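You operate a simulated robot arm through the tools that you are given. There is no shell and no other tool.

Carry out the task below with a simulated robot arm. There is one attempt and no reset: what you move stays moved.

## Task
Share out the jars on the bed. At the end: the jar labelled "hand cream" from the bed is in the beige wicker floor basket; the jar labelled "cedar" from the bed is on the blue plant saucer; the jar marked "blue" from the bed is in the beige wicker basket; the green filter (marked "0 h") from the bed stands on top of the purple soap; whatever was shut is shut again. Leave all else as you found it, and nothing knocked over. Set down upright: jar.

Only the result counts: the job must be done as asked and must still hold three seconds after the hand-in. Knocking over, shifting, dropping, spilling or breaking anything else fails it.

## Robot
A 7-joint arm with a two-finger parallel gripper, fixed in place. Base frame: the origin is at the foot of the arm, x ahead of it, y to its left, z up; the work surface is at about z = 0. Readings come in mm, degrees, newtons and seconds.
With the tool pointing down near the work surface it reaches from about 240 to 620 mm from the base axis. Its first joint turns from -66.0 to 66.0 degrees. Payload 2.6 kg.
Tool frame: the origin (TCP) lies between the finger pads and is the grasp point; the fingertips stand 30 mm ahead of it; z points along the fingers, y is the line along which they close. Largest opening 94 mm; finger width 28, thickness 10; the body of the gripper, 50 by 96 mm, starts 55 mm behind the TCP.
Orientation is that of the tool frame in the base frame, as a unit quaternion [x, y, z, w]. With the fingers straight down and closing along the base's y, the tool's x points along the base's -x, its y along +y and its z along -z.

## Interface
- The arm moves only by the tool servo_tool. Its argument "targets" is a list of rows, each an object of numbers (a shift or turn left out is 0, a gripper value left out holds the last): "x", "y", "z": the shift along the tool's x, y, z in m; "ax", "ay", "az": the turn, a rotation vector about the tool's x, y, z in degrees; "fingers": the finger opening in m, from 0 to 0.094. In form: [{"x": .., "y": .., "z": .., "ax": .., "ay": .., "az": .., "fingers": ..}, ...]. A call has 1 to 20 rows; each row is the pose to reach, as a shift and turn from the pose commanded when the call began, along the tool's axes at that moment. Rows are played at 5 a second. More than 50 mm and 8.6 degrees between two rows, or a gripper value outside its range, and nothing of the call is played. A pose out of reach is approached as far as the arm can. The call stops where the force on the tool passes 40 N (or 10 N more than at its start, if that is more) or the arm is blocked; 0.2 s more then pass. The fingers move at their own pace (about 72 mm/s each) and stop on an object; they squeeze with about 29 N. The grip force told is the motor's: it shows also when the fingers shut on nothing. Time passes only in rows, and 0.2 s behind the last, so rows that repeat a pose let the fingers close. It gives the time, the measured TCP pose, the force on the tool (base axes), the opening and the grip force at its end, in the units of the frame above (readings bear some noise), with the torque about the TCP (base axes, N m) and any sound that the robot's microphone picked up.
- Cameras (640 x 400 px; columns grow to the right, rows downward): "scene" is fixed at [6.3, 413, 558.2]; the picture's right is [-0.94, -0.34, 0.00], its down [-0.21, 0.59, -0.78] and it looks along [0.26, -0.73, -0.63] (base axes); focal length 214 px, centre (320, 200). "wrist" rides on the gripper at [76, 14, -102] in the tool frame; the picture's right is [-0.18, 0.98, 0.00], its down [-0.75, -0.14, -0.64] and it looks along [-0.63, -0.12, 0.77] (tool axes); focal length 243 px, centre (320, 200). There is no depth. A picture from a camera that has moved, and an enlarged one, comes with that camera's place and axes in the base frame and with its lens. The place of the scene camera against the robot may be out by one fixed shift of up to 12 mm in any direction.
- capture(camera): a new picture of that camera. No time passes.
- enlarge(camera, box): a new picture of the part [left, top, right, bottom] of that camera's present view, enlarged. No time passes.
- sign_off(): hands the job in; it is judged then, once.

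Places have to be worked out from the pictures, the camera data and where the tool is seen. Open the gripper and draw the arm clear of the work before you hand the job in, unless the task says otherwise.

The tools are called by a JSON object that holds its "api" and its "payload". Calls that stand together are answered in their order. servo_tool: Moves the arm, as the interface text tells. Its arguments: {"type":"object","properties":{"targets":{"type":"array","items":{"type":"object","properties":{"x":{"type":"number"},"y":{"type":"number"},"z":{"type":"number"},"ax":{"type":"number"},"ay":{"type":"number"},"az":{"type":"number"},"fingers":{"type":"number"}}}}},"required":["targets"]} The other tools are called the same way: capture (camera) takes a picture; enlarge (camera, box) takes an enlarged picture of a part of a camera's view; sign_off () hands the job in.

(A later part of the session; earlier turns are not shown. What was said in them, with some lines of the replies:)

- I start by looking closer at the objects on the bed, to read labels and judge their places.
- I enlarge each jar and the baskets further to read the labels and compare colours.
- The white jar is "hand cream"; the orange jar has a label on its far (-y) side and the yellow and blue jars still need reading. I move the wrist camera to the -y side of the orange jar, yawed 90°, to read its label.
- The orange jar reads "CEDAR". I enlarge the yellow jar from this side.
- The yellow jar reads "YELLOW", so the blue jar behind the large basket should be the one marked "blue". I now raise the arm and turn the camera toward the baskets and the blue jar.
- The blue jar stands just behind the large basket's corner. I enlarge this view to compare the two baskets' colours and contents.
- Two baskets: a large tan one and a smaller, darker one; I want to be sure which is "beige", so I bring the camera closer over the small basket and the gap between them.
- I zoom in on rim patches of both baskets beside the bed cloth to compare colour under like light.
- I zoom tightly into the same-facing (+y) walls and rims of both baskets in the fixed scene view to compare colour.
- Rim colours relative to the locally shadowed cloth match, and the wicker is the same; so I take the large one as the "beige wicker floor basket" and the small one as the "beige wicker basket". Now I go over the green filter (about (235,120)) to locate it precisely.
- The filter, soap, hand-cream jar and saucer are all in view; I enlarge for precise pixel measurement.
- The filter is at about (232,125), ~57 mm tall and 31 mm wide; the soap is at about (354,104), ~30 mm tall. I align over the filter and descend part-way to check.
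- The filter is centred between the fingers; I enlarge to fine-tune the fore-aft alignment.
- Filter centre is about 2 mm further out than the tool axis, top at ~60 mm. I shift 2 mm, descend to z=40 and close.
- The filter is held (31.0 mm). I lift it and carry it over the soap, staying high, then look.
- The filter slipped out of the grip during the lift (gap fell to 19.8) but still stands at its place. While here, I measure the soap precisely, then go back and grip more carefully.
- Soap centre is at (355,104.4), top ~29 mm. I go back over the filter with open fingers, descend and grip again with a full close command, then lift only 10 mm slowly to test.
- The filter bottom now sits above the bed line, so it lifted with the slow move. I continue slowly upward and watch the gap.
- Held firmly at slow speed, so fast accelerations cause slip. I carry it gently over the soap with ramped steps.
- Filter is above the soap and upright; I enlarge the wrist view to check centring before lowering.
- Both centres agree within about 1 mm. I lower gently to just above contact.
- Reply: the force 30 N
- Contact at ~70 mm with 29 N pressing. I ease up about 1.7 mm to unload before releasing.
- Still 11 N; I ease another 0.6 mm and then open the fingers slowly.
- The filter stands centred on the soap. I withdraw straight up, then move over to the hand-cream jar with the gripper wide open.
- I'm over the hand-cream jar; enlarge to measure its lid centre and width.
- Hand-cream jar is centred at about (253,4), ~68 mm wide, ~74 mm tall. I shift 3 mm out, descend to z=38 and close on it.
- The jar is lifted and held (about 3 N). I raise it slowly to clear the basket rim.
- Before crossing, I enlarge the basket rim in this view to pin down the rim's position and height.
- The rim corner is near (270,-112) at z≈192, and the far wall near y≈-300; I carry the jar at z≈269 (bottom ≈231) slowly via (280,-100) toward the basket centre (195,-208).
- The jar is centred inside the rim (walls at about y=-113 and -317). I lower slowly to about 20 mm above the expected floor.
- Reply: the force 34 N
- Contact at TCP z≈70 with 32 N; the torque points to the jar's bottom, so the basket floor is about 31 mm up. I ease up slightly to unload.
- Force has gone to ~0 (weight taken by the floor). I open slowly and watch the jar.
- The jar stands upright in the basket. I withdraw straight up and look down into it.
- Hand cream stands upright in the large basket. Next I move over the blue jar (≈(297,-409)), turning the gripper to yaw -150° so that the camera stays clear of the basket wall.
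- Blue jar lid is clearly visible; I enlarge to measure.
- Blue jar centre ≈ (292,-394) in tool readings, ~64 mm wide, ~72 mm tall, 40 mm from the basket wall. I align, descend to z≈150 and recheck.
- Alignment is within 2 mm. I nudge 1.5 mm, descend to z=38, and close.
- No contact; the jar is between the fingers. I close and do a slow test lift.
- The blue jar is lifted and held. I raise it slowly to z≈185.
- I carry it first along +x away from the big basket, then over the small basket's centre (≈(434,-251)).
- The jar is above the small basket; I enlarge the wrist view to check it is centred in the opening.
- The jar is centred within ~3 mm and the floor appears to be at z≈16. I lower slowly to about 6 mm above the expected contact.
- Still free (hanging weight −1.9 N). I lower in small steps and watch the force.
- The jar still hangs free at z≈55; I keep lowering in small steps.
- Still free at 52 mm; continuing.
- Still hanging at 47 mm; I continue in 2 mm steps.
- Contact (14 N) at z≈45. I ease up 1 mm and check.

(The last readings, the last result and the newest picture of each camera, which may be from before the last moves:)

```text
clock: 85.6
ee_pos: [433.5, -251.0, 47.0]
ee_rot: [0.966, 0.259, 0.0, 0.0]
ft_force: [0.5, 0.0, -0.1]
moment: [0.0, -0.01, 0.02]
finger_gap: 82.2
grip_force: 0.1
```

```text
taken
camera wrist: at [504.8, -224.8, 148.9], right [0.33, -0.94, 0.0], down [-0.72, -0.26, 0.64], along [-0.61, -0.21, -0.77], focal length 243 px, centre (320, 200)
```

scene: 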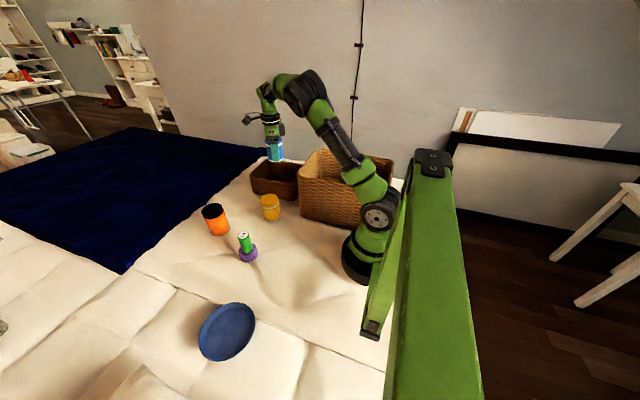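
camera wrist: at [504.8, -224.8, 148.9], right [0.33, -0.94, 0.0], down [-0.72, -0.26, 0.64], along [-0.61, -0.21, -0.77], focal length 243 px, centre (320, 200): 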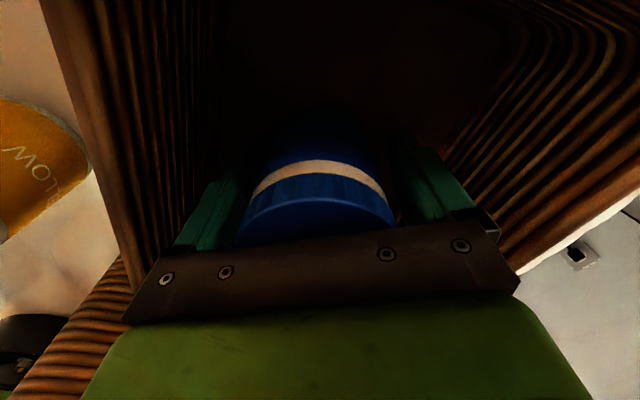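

The jar stands free in the small basket. I withdraw straight up and look.

{"api": "servo_tool", "payload": {"targets": [{"z": -0.01}, {"z": -0.03}, {"z": -0.06}, {"z": -0.1}, {"z": -0.14}, {"z": -0.18}, {"z": -0.22}, {"z": -0.25}]}}

{"api": "capture", "payload": {"camera": "wrist"}}

{"api": "capture", "payload": {"camera": "scene"}}

```text
clock: 87.4
ee_pos: [433.6, -249.9, 297.6]
ee_rot: [0.966, 0.26, 0.0, 0.0]
ft_force: [0.1, 0.8, 0.1]
moment: [0.0, 0.0, -0.01]
finger_gap: 82.0
grip_force: 0.1
```

```text
taken
camera wrist: at [505.0, -224.4, 399.3], right [0.33, -0.94, 0.0], down [-0.72, -0.25, 0.64], along [-0.61, -0.21, -0.77], focal length 243 px, centre (320, 200)
```

wrist: 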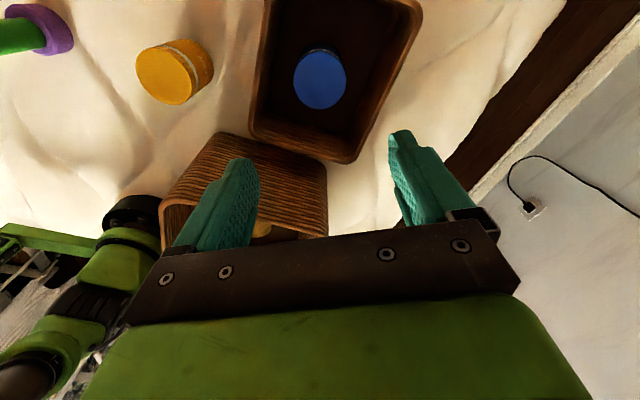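

```text
taken
```

scene: 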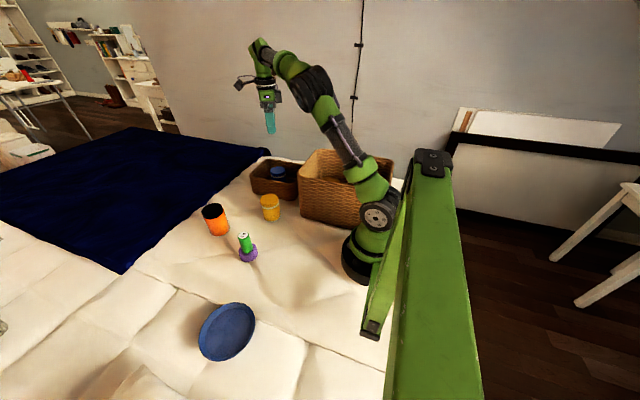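

Blue jar stands upright in the small basket. While here I enlarge once more to compare the two baskets from this side and view the blue jar.

{"api": "enlarge", "payload": {"camera": "wrist", "box": [140, 0, 440, 240]}}

{"api": "enlarge", "payload": {"camera": "scene", "box": [240, 140, 340, 230]}}

```text
1.67 times, centred on (290, 120) of wrist
camera zoom: at [505.0, -224.4, 399.3], right [0.33, -0.94, 0.0], down [-0.72, -0.25, 0.64], along [-0.61, -0.21, -0.77], focal length 404 px, centre (370, 333)
```

zoom: 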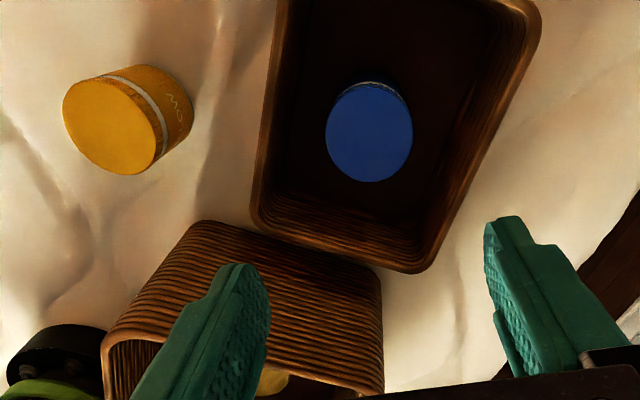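

```text
4.44 times, centred on (290, 185) of scene
camera zoom: at [6.3, 413.0, 558.2], right [-0.94, -0.34, 0.0], down [-0.21, 0.59, -0.78], along [0.26, -0.73, -0.63], focal length 953 px, centre (453, 267)
```

zoom: 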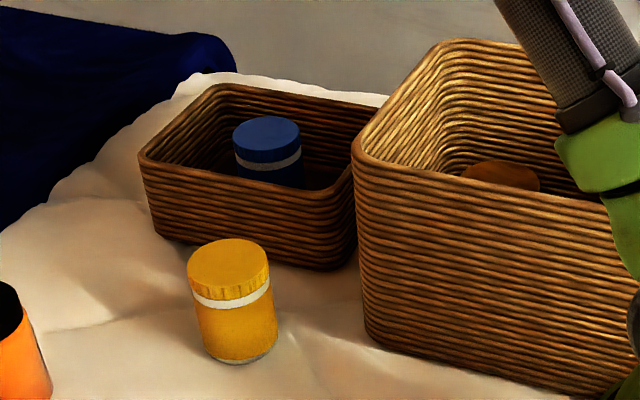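

Both baskets show the same wicker tone under this light, so I keep the assignment. Next I move over the cedar jar (≈(508,45)), turning back to yaw 0.

{"api": "servo_tool", "payload": {"targets": [{"x": 0.011, "y": -0.0115, "az": -8}, {"x": 0.022, "y": -0.023, "az": -16}, {"x": 0.033, "y": -0.0345, "az": -24}, {"x": 0.045, "y": -0.046, "az": -32}, {"x": 0.056, "y": -0.058, "az": -40}, {"x": 0.067, "y": -0.069, "az": -48}, {"x": 0.078, "y": -0.081, "az": -56}, {"x": 0.09, "y": -0.093, "az": -64}, {"x": 0.101, "y": -0.104, "az": -72}, {"x": 0.112, "y": -0.116, "az": -80}, {"x": 0.123, "y": -0.127, "az": -88}, {"x": 0.135, "y": -0.139, "az": -96}, {"x": 0.146, "y": -0.151, "az": -104}, {"x": 0.157, "y": -0.162, "z": 0.01, "az": -112}, {"x": 0.168, "y": -0.174, "z": 0.02, "az": -120}, {"x": 0.18, "y": -0.186, "z": 0.03, "az": -128}, {"x": 0.191, "y": -0.197, "z": 0.04, "az": -136}, {"x": 0.202, "y": -0.209, "z": 0.05, "az": -144}, {"x": 0.2121, "y": -0.2193, "z": 0.06, "az": -150, "fingers": 0.094}, {"x": 0.2121, "y": -0.2193, "z": 0.07, "az": -150}]}}

{"api": "capture", "payload": {"camera": "wrist"}}

{"api": "capture", "payload": {"camera": "scene"}}

```text
clock: 91.6
ee_pos: [506.7, 45.5, 225.9]
ee_rot: [-0.002, 1.0, 0.0, -0.001]
ft_force: [-0.4, -0.7, -0.1]
moment: [0.02, -0.02, -0.02]
finger_gap: 93.8
grip_force: 0.0
```

```text
taken
camera wrist: at [428.9, 59.6, 328.7], right [0.18, 0.98, 0.0], down [0.75, -0.14, 0.64], along [0.63, -0.12, -0.77], focal length 243 px, centre (320, 200)
```

wrist: 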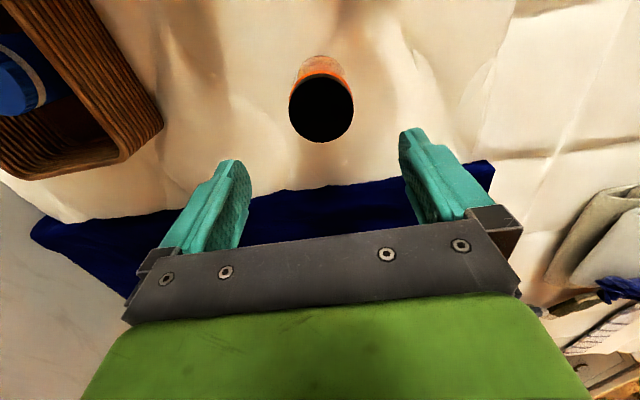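

```text
taken
```

scene: 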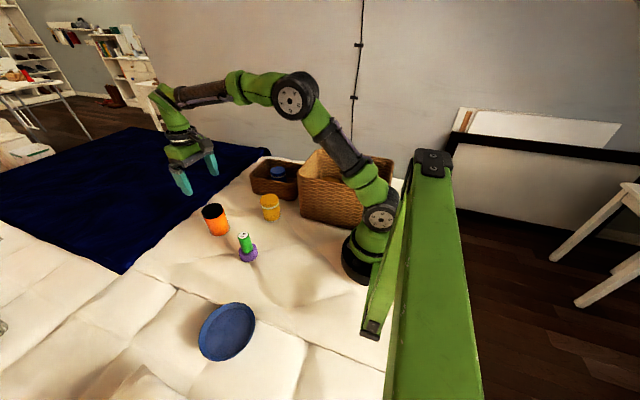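

The cedar jar is nearly centred between the fingers; I enlarge to measure its place and width.

{"api": "enlarge", "payload": {"camera": "wrist", "box": [256, 40, 384, 150]}}

```text
3.64 times, centred on (320, 95) of wrist
camera zoom: at [428.9, 59.6, 328.7], right [0.18, 0.98, 0.0], down [0.75, -0.14, 0.64], along [0.63, -0.12, -0.77], focal length 882 px, centre (320, 582)
```

zoom: 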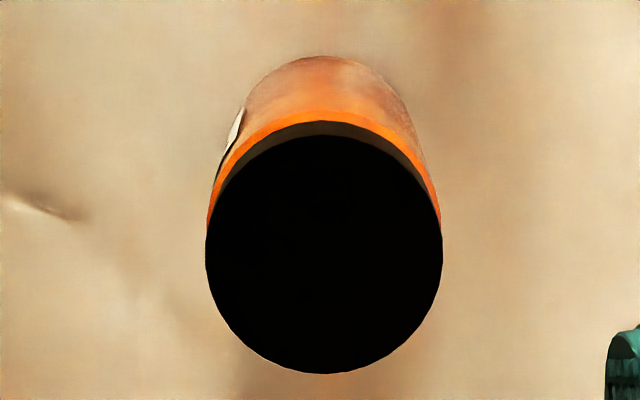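

Cedar jar centre ≈ (514.5,45) in tool readings, 64 mm wide, ~89 mm tall. I shift 6.5 mm out, descend to z≈50 and close, then test-lift.

{"api": "servo_tool", "payload": {"targets": [{"x": -0.0065, "z": 0.02}, {"x": -0.0065, "z": 0.055}, {"x": -0.0065, "z": 0.09}, {"x": -0.0065, "z": 0.12}, {"x": -0.0065, "z": 0.145}, {"x": -0.0065, "z": 0.165}, {"x": -0.0065, "z": 0.176}, {"x": -0.0065, "z": 0.176}]}}

{"api": "capture", "payload": {"camera": "wrist"}}

```text
clock: 93.4
ee_pos: [515.0, 46.0, 50.6]
ee_rot: [0.0, 1.0, 0.0, 0.0]
ft_force: [0.2, -0.2, 0.7]
moment: [0.01, -0.01, 0.02]
finger_gap: 94.0
grip_force: 0.0
```

```text
taken
camera wrist: at [435.7, 60.0, 152.7], right [0.18, 0.98, 0.0], down [0.75, -0.14, 0.64], along [0.63, -0.12, -0.77], focal length 243 px, centre (320, 200)
```

wrist: 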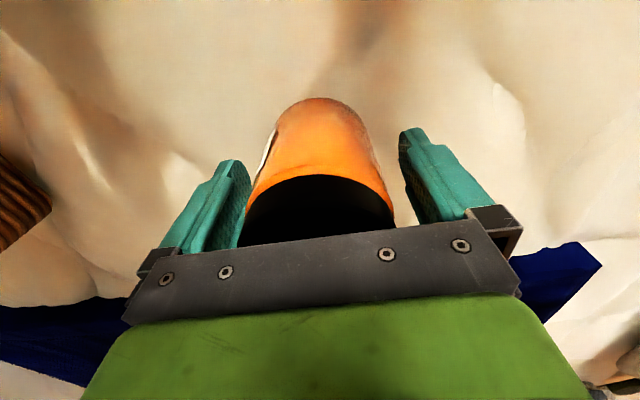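

The jar is between the fingers without contact. I close and do a slow test lift.

{"api": "servo_tool", "payload": {"targets": [{"fingers": 0.08}, {"fingers": 0.05}, {"fingers": 0.02}, {"fingers": 0.0}, {"fingers": 0.0}]}}

{"api": "servo_tool", "payload": {"targets": [{"z": -0.001}, {"z": -0.003}, {"z": -0.005}, {"z": -0.007}, {"z": -0.01}, {"z": -0.013}, {"z": -0.015}, {"z": -0.015}]}}

{"api": "enlarge", "payload": {"camera": "scene", "box": [170, 170, 270, 260]}}

```text
clock: 94.6
ee_pos: [513.3, 45.2, 49.4]
ee_rot: [0.0, 1.0, 0.001, -0.001]
ft_force: [0.4, -1.2, 0.5]
moment: [-0.03, -0.04, 0.04]
finger_gap: 66.4
grip_force: 29.1
```

```text
clock: 96.4
ee_pos: [514.0, 45.2, 65.5]
ee_rot: [0.0, 1.0, 0.0, 0.0]
ft_force: [-0.5, -0.3, -2.5]
moment: [-0.02, 0.04, -0.01]
finger_gap: 66.2
grip_force: 28.6
```

```text
4.44 times, centred on (220, 215) of scene
camera zoom: at [6.3, 413.0, 558.2], right [-0.94, -0.34, 0.0], down [-0.21, 0.59, -0.78], along [0.26, -0.73, -0.63], focal length 953 px, centre (764, 133)
```

zoom: 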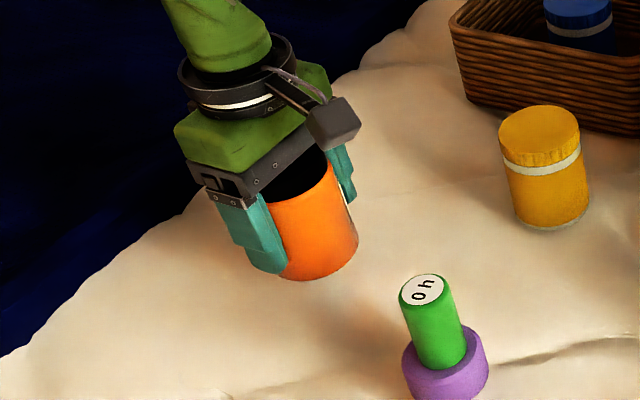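

Held (−2.5 N). I raise it slowly to z≈175.

{"api": "servo_tool", "payload": {"targets": [{"z": -0.003}, {"z": -0.008}, {"z": -0.015}, {"z": -0.024}, {"z": -0.034}, {"z": -0.045}, {"z": -0.056}, {"z": -0.067}, {"z": -0.078}, {"z": -0.088}, {"z": -0.097}, {"z": -0.104}, {"z": -0.108}, {"z": -0.11}, {"z": -0.11}]}}

```text
clock: 99.6
ee_pos: [513.7, 45.6, 175.5]
ee_rot: [0.0, 1.0, 0.0, 0.001]
ft_force: [-0.1, -0.2, -1.5]
moment: [0.0, 0.02, 0.02]
finger_gap: 65.9
grip_force: 28.8
```

I carry the cedar jar slowly toward the blue saucer (≈(270,304)), in two ramped stages.

{"api": "servo_tool", "payload": {"targets": [{"x": 0.0021, "y": 0.0022}, {"x": 0.0055, "y": 0.0058}, {"x": 0.0103, "y": 0.0109}, {"x": 0.0172, "y": 0.0182}, {"x": 0.0254, "y": 0.0269}, {"x": 0.0337, "y": 0.0356}, {"x": 0.0419, "y": 0.0443}, {"x": 0.0501, "y": 0.0531}, {"x": 0.0584, "y": 0.0618}, {"x": 0.0666, "y": 0.0705}, {"x": 0.0749, "y": 0.0792}, {"x": 0.0831, "y": 0.088}, {"x": 0.0913, "y": 0.0967}, {"x": 0.0996, "y": 0.1054}, {"x": 0.1078, "y": 0.1141}, {"x": 0.1147, "y": 0.1214}, {"x": 0.1195, "y": 0.1265}, {"x": 0.12225, "y": 0.1294}]}}

{"api": "servo_tool", "payload": {"targets": [{"x": 0.0021, "y": 0.0022}, {"x": 0.0055, "y": 0.0058}, {"x": 0.0103, "y": 0.0109}, {"x": 0.0172, "y": 0.0182}, {"x": 0.0254, "y": 0.0269}, {"x": 0.0337, "y": 0.0356}, {"x": 0.0419, "y": 0.0443}, {"x": 0.0501, "y": 0.0531}, {"x": 0.0584, "y": 0.0618}, {"x": 0.0666, "y": 0.0705}, {"x": 0.0749, "y": 0.0792}, {"x": 0.0831, "y": 0.088}, {"x": 0.0913, "y": 0.0967}, {"x": 0.0996, "y": 0.1054}, {"x": 0.1078, "y": 0.1141}, {"x": 0.1147, "y": 0.1214}, {"x": 0.1195, "y": 0.1265}, {"x": 0.12225, "y": 0.1294}, {"x": 0.12225, "y": 0.1294}]}}

{"api": "capture", "payload": {"camera": "wrist"}}

{"api": "capture", "payload": {"camera": "scene"}}

```text
clock: 103.4
ee_pos: [391.7, 174.6, 175.0]
ee_rot: [-0.002, 1.0, 0.0, 0.0]
ft_force: [0.1, -0.1, -3.0]
moment: [-0.01, 0.01, 0.0]
finger_gap: 66.1
grip_force: 29.1
```

```text
clock: 107.4
ee_pos: [270.0, 303.7, 174.5]
ee_rot: [-0.001, 1.0, 0.0, 0.0]
ft_force: [0.1, -0.9, -2.6]
moment: [0.0, 0.02, 0.0]
finger_gap: 66.2
grip_force: 29.6
```

```text
taken
camera wrist: at [191.1, 318.1, 278.1], right [0.18, 0.98, 0.0], down [0.75, -0.14, 0.64], along [0.63, -0.12, -0.77], focal length 243 px, centre (320, 200)
```

wrist: 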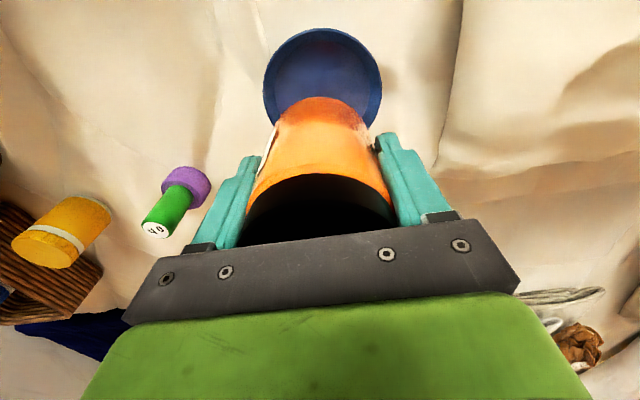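

```text
taken
```

scene: 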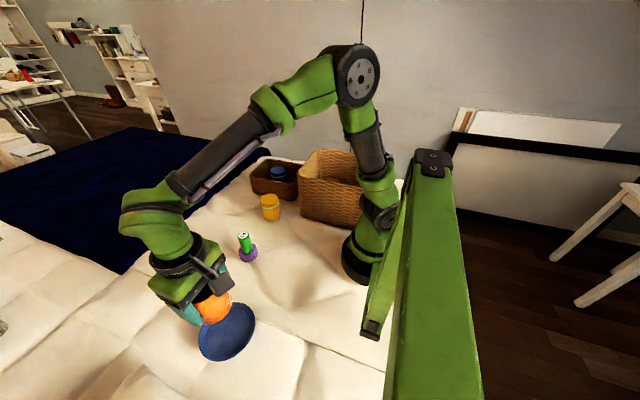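

I enlarge the wrist view to locate the saucer relative to the held jar.

{"api": "enlarge", "payload": {"camera": "wrist", "box": [240, 10, 400, 150]}}

{"api": "enlarge", "payload": {"camera": "scene", "box": [170, 270, 290, 380]}}

```text
2.86 times, centred on (320, 80) of wrist
camera zoom: at [191.1, 318.1, 278.1], right [0.18, 0.98, 0.0], down [0.75, -0.14, 0.64], along [0.63, -0.12, -0.77], focal length 693 px, centre (320, 543)
```

zoom: 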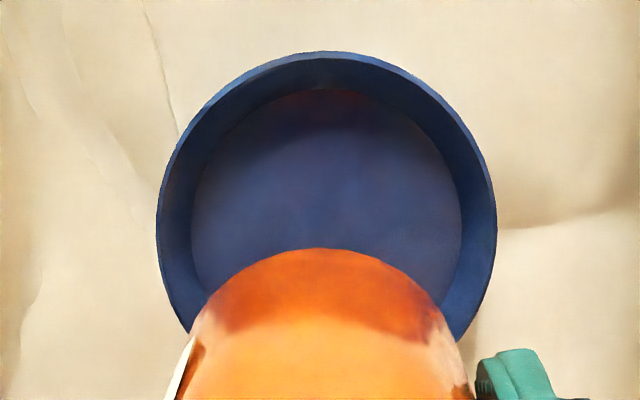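

```text
3.64 times, centred on (230, 325) of scene
camera zoom: at [6.3, 413.0, 558.2], right [-0.94, -0.34, 0.0], down [-0.21, 0.59, -0.78], along [0.26, -0.73, -0.63], focal length 780 px, centre (647, -254)
```

zoom: 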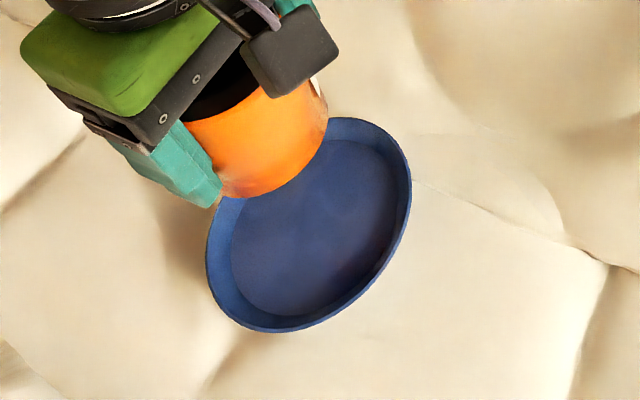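

Saucer centre ≈ (273.5,304.7) in tool readings, rim radius ~60 and floor radius ~50. I shift 3.5 mm out and lower the jar slowly to ~10 mm above contact.

{"api": "servo_tool", "payload": {"targets": [{"x": -0.001, "z": 0.003}, {"x": -0.002, "y": 0.0005, "z": 0.008}, {"x": -0.003, "y": 0.0005, "z": 0.015}, {"x": -0.0035, "y": 0.0007, "z": 0.025}, {"x": -0.0035, "y": 0.0007, "z": 0.036}, {"x": -0.0035, "y": 0.0007, "z": 0.047}, {"x": -0.0035, "y": 0.0007, "z": 0.058}, {"x": -0.0035, "y": 0.0007, "z": 0.069}, {"x": -0.0035, "y": 0.0007, "z": 0.08}, {"x": -0.0035, "y": 0.0007, "z": 0.09}, {"x": -0.0035, "y": 0.0007, "z": 0.098}, {"x": -0.0035, "y": 0.0007, "z": 0.104}, {"x": -0.0035, "y": 0.0007, "z": 0.107}, {"x": -0.0035, "y": 0.0007, "z": 0.107}]}}

{"api": "capture", "payload": {"camera": "wrist"}}

{"api": "enlarge", "payload": {"camera": "scene", "box": [170, 270, 290, 380]}}

```text
clock: 110.4
ee_pos: [273.3, 304.1, 68.9]
ee_rot: [0.0, 1.0, 0.0, 0.0]
ft_force: [0.0, 0.3, -1.4]
moment: [0.01, 0.02, 0.01]
finger_gap: 65.9
grip_force: 28.7
```

```text
taken
camera wrist: at [194.5, 319.1, 171.0], right [0.18, 0.98, 0.0], down [0.75, -0.14, 0.64], along [0.63, -0.12, -0.77], focal length 243 px, centre (320, 200)
```

wrist: 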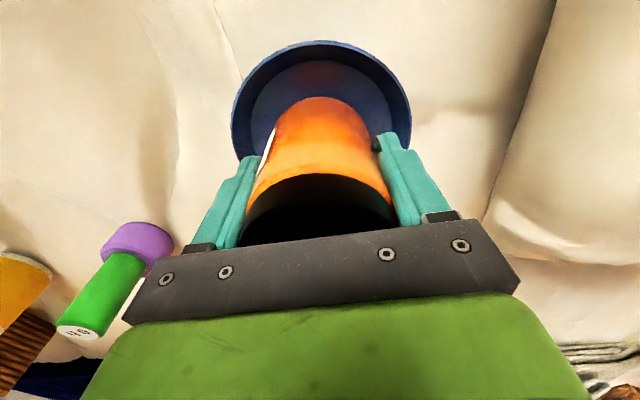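

```text
3.64 times, centred on (230, 325) of scene
camera zoom: at [6.3, 413.0, 558.2], right [-0.94, -0.34, 0.0], down [-0.21, 0.59, -0.78], along [0.26, -0.73, -0.63], focal length 780 px, centre (647, -254)
```

zoom: 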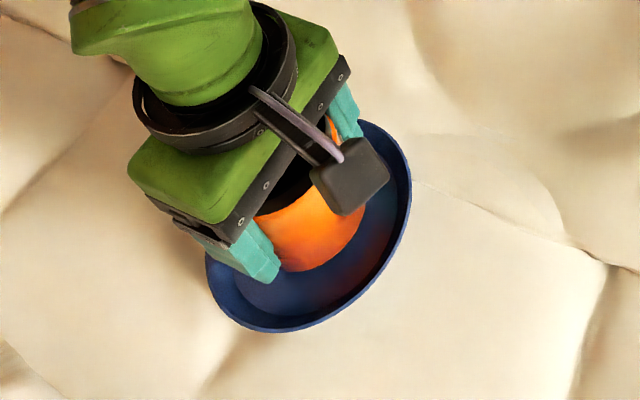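

Well centred. I lower in small steps and watch the force.

{"api": "servo_tool", "payload": {"targets": [{"z": 0.002}, {"z": 0.004}, {"z": 0.005}, {"z": 0.005}]}}

```text
clock: 111.4
ee_pos: [273.0, 304.2, 63.4]
ee_rot: [0.0, 1.0, 0.0, 0.0]
ft_force: [0.2, 0.3, -3.2]
moment: [-0.02, -0.03, -0.03]
finger_gap: 66.2
grip_force: 29.0
```

{"api": "servo_tool", "payload": {"targets": [{"z": 0.0015}, {"z": 0.003}, {"z": 0.003}]}}

```text
clock: 112.2
ee_pos: [272.2, 304.2, 60.0]
ee_rot: [0.0, 1.0, 0.0, -0.001]
ft_force: [-0.3, -0.4, -2.5]
moment: [0.0, -0.02, -0.03]
finger_gap: 65.7
grip_force: 29.2
```

Still free at z≈60; I continue in ~2 mm steps.

{"api": "servo_tool", "payload": {"targets": [{"z": 0.0012}, {"z": 0.0022}, {"z": 0.0022}]}}

```text
clock: 113.0
ee_pos: [272.2, 304.0, 57.6]
ee_rot: [-0.001, 1.0, 0.0, 0.0]
ft_force: [0.7, 0.6, -2.6]
moment: [-0.02, -0.03, 0.03]
finger_gap: 66.1
grip_force: 28.6
```

{"api": "servo_tool", "payload": {"targets": [{"z": 0.0012}, {"z": 0.0022}, {"z": 0.0022}]}}

```text
clock: 113.8
ee_pos: [272.9, 304.6, 56.4]
ee_rot: [0.0, 1.0, 0.0, 0.0]
ft_force: [-0.3, -2.2, 3.8]
moment: [-0.1, 0.12, 0.01]
finger_gap: 65.9
grip_force: 28.8
```

Contact (about +6 N change) at z≈56. I ease up 0.4 mm and open slowly.

{"api": "servo_tool", "payload": {"targets": [{"z": -0.0004}, {"z": -0.0004}, {"z": -0.0004, "fingers": 0.068}, {"z": -0.0004, "fingers": 0.07}, {"z": -0.0004, "fingers": 0.074}, {"z": -0.0004, "fingers": 0.08}, {"z": -0.0004, "fingers": 0.08}]}}

{"api": "capture", "payload": {"camera": "wrist"}}

{"api": "enlarge", "payload": {"camera": "scene", "box": [170, 270, 290, 380]}}

```text
clock: 115.4
ee_pos: [272.5, 304.7, 56.9]
ee_rot: [0.001, 1.0, 0.001, -0.001]
ft_force: [1.0, 0.8, 0.1]
moment: [0.04, 0.0, 0.01]
finger_gap: 80.1
grip_force: 0.0
```

```text
taken
camera wrist: at [194.7, 319.4, 159.1], right [0.18, 0.98, 0.0], down [0.75, -0.14, 0.64], along [0.63, -0.12, -0.77], focal length 243 px, centre (320, 200)
```

wrist: 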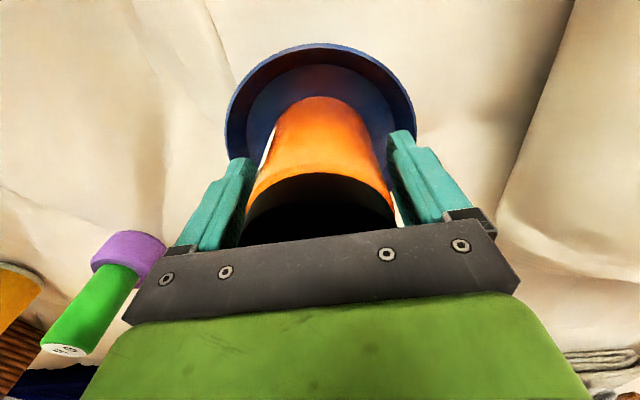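

```text
3.64 times, centred on (230, 325) of scene
camera zoom: at [6.3, 413.0, 558.2], right [-0.94, -0.34, 0.0], down [-0.21, 0.59, -0.78], along [0.26, -0.73, -0.63], focal length 780 px, centre (647, -254)
```

zoom: 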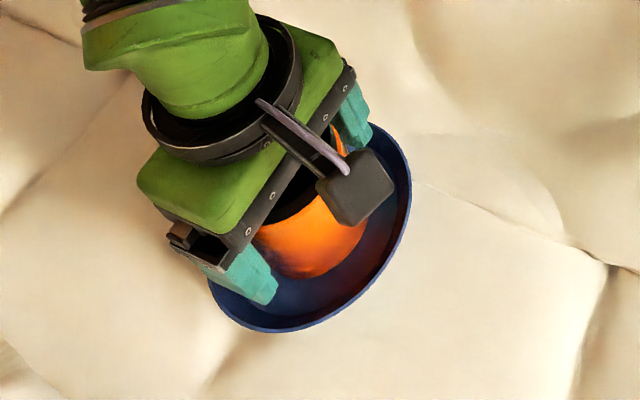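

Jar stands on the saucer. I withdraw straight up, well clear, and check everything.

{"api": "servo_tool", "payload": {"targets": [{"z": -0.008}, {"z": -0.025}, {"z": -0.05}, {"z": -0.085}, {"z": -0.125}, {"z": -0.165}, {"z": -0.205}, {"z": -0.245}, {"z": -0.28}, {"z": -0.28, "fingers": 0.094}]}}

{"api": "capture", "payload": {"camera": "wrist"}}

{"api": "capture", "payload": {"camera": "scene"}}

```text
clock: 117.6
ee_pos: [273.2, 304.3, 336.5]
ee_rot: [0.0, 1.0, 0.0, 0.0]
ft_force: [0.2, 0.6, -0.8]
moment: [0.01, -0.02, -0.01]
finger_gap: 93.8
grip_force: 0.0
```

```text
taken
camera wrist: at [195.3, 318.4, 439.1], right [0.18, 0.98, 0.0], down [0.75, -0.14, 0.64], along [0.63, -0.12, -0.77], focal length 243 px, centre (320, 200)
```

wrist: 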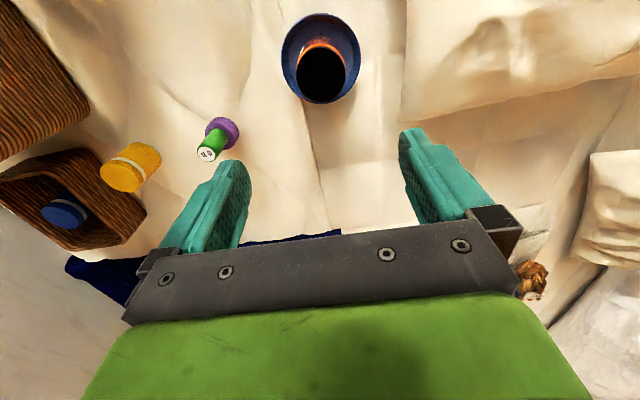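

```text
taken
```

scene: 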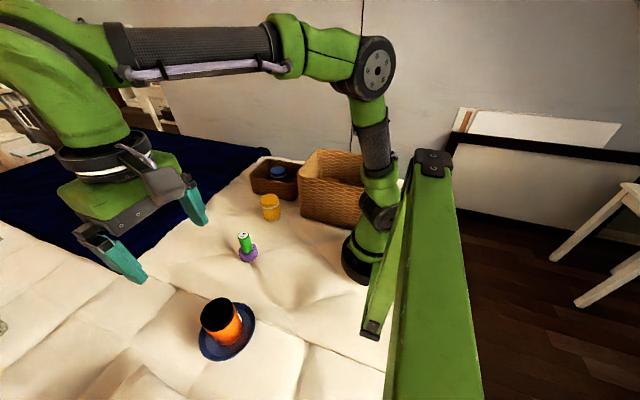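

All items appear in place. To be sure no other basket lies out of view on the left, I turn the camera toward +y at this height and look.

{"api": "servo_tool", "payload": {"targets": [{"az": -8}, {"az": -16}, {"az": -24}, {"az": -32}, {"az": -40}, {"az": -48}, {"az": -56}, {"az": -64}, {"az": -72}, {"az": -80}]}}

{"api": "capture", "payload": {"camera": "wrist"}}

{"api": "enlarge", "payload": {"camera": "scene", "box": [190, 140, 390, 370]}}

```text
clock: 119.8
ee_pos: [273.2, 305.6, 336.3]
ee_rot: [-0.645, 0.764, 0.0, 0.0]
ft_force: [-2.0, -0.1, 0.4]
moment: [0.0, 0.0, -0.04]
finger_gap: 94.1
grip_force: 0.0
```

```text
taken
camera wrist: at [243.9, 232.3, 438.7], right [-0.94, 0.35, 0.0], down [0.27, 0.72, 0.64], along [0.22, 0.6, -0.77], focal length 243 px, centre (320, 200)
```

wrist: 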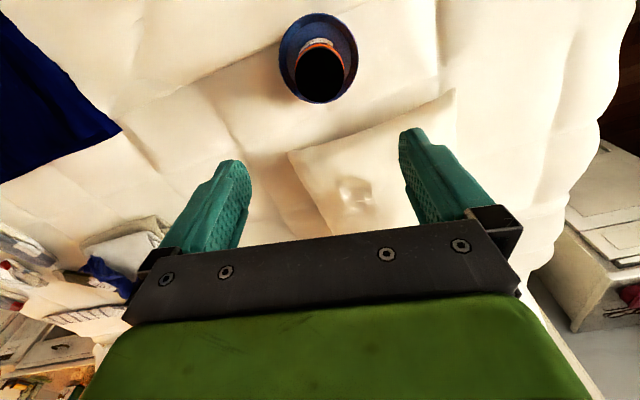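

```text
1.74 times, centred on (290, 255) of scene
camera zoom: at [6.3, 413.0, 558.2], right [-0.94, -0.34, 0.0], down [-0.21, 0.59, -0.78], along [0.26, -0.73, -0.63], focal length 373 px, centre (372, 104)
```

zoom: 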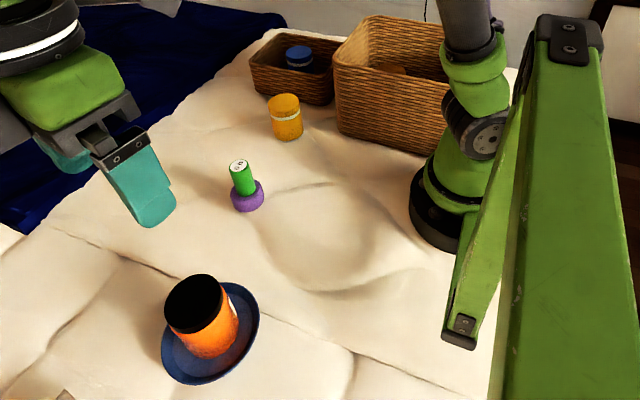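

No other basket is around, and all placements look right. I draw the arm back up to its starting pose, clear of everything, with the gripper open.

{"api": "servo_tool", "payload": {"targets": [{"z": -0.02, "az": 7}, {"z": -0.045, "az": 14}, {"x": 0.02, "y": -0.012, "z": -0.07, "az": 21}, {"x": 0.045, "y": -0.025, "z": -0.07, "az": 28}, {"x": 0.07, "y": -0.039, "z": -0.07, "az": 35}, {"x": 0.095, "y": -0.053, "z": -0.07, "az": 42}, {"x": 0.12, "y": -0.067, "z": -0.07, "az": 49}, {"x": 0.145, "y": -0.081, "z": -0.07, "az": 56}, {"x": 0.17, "y": -0.095, "z": -0.07, "az": 63}, {"x": 0.195, "y": -0.109, "z": -0.07, "az": 70}, {"x": 0.2097, "y": -0.1183, "z": -0.07, "az": 77}, {"x": 0.2097, "y": -0.1183, "z": -0.07, "az": 80}]}}

{"api": "capture", "payload": {"camera": "wrist"}}

{"api": "capture", "payload": {"camera": "scene"}}

{"api": "enlarge", "payload": {"camera": "scene", "box": [190, 140, 390, 370]}}

```text
clock: 122.4
ee_pos: [353.7, 76.8, 406.6]
ee_rot: [0.001, 1.0, 0.0, 0.0]
ft_force: [-0.6, 0.3, -0.6]
moment: [-0.03, 0.01, 0.0]
finger_gap: 94.0
grip_force: 0.0
```

```text
taken
camera wrist: at [274.9, 92.5, 508.8], right [0.18, 0.98, 0.0], down [0.75, -0.14, 0.64], along [0.63, -0.12, -0.77], focal length 243 px, centre (320, 200)
```

wrist: 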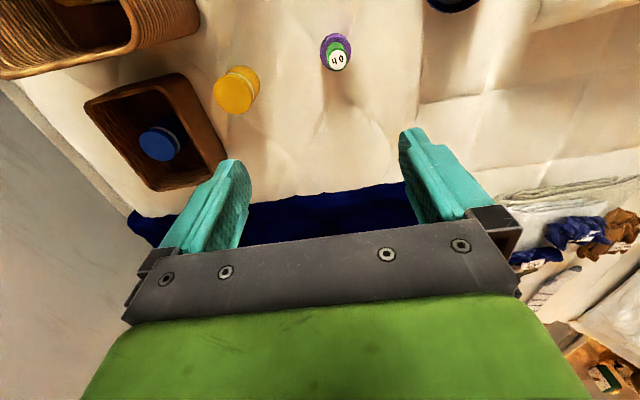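

```text
taken
```

scene: 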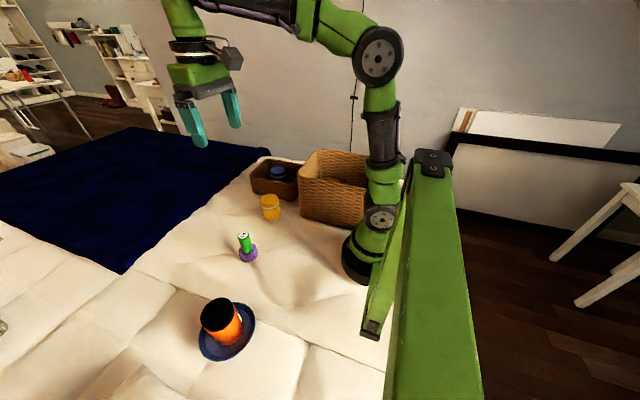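

```text
1.74 times, centred on (290, 255) of scene
camera zoom: at [6.3, 413.0, 558.2], right [-0.94, -0.34, 0.0], down [-0.21, 0.59, -0.78], along [0.26, -0.73, -0.63], focal length 373 px, centre (372, 104)
```

zoom: 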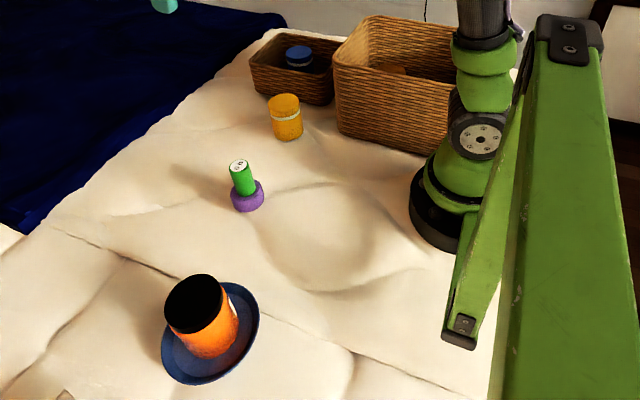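

The final pictures match what was asked. The hand cream jar is in the large basket and the blue jar is in the small one. The cedar jar is on the saucer, and the filter stands on the soap. The yellow jar and both baskets haven't moved from where they started, and the arm is clear with the gripper open, so I hand in.

{"api": "sign_off", "payload": {}}

```text
The job is handed in.
```

The job is handed in. All four items are placed, but which basket the blue jar belongs in was a judgement call.

- **Hand cream jar:** upright in the large wicker basket, which I took to be the "floor basket".
- **Blue jar:** upright in the small wicker basket. I never saw the word "blue" on it. It was the only jar left once I had read the other three (hand cream, cedar and yellow).
- **Cedar jar:** upright on the blue plant saucer.
- **Green filter:** standing centred on the purple soap. It slipped from the grip on the first lift but stayed upright in its place, and the second try held.

**Basket choice:** the task names a "beige wicker floor basket" and a "beige wicker basket". There are two baskets here, and the small one looks darker. I judged that to be mostly shadow from the large one, so I treated the two names as two different baskets. If both names mean the large basket, the blue jar is in the wrong one.

The yellow jar, the soap and both baskets look unmoved compared with the first pictures. I opened nothing, so there was nothing to shut again. The arm is back at its starting pose with the gripper open.
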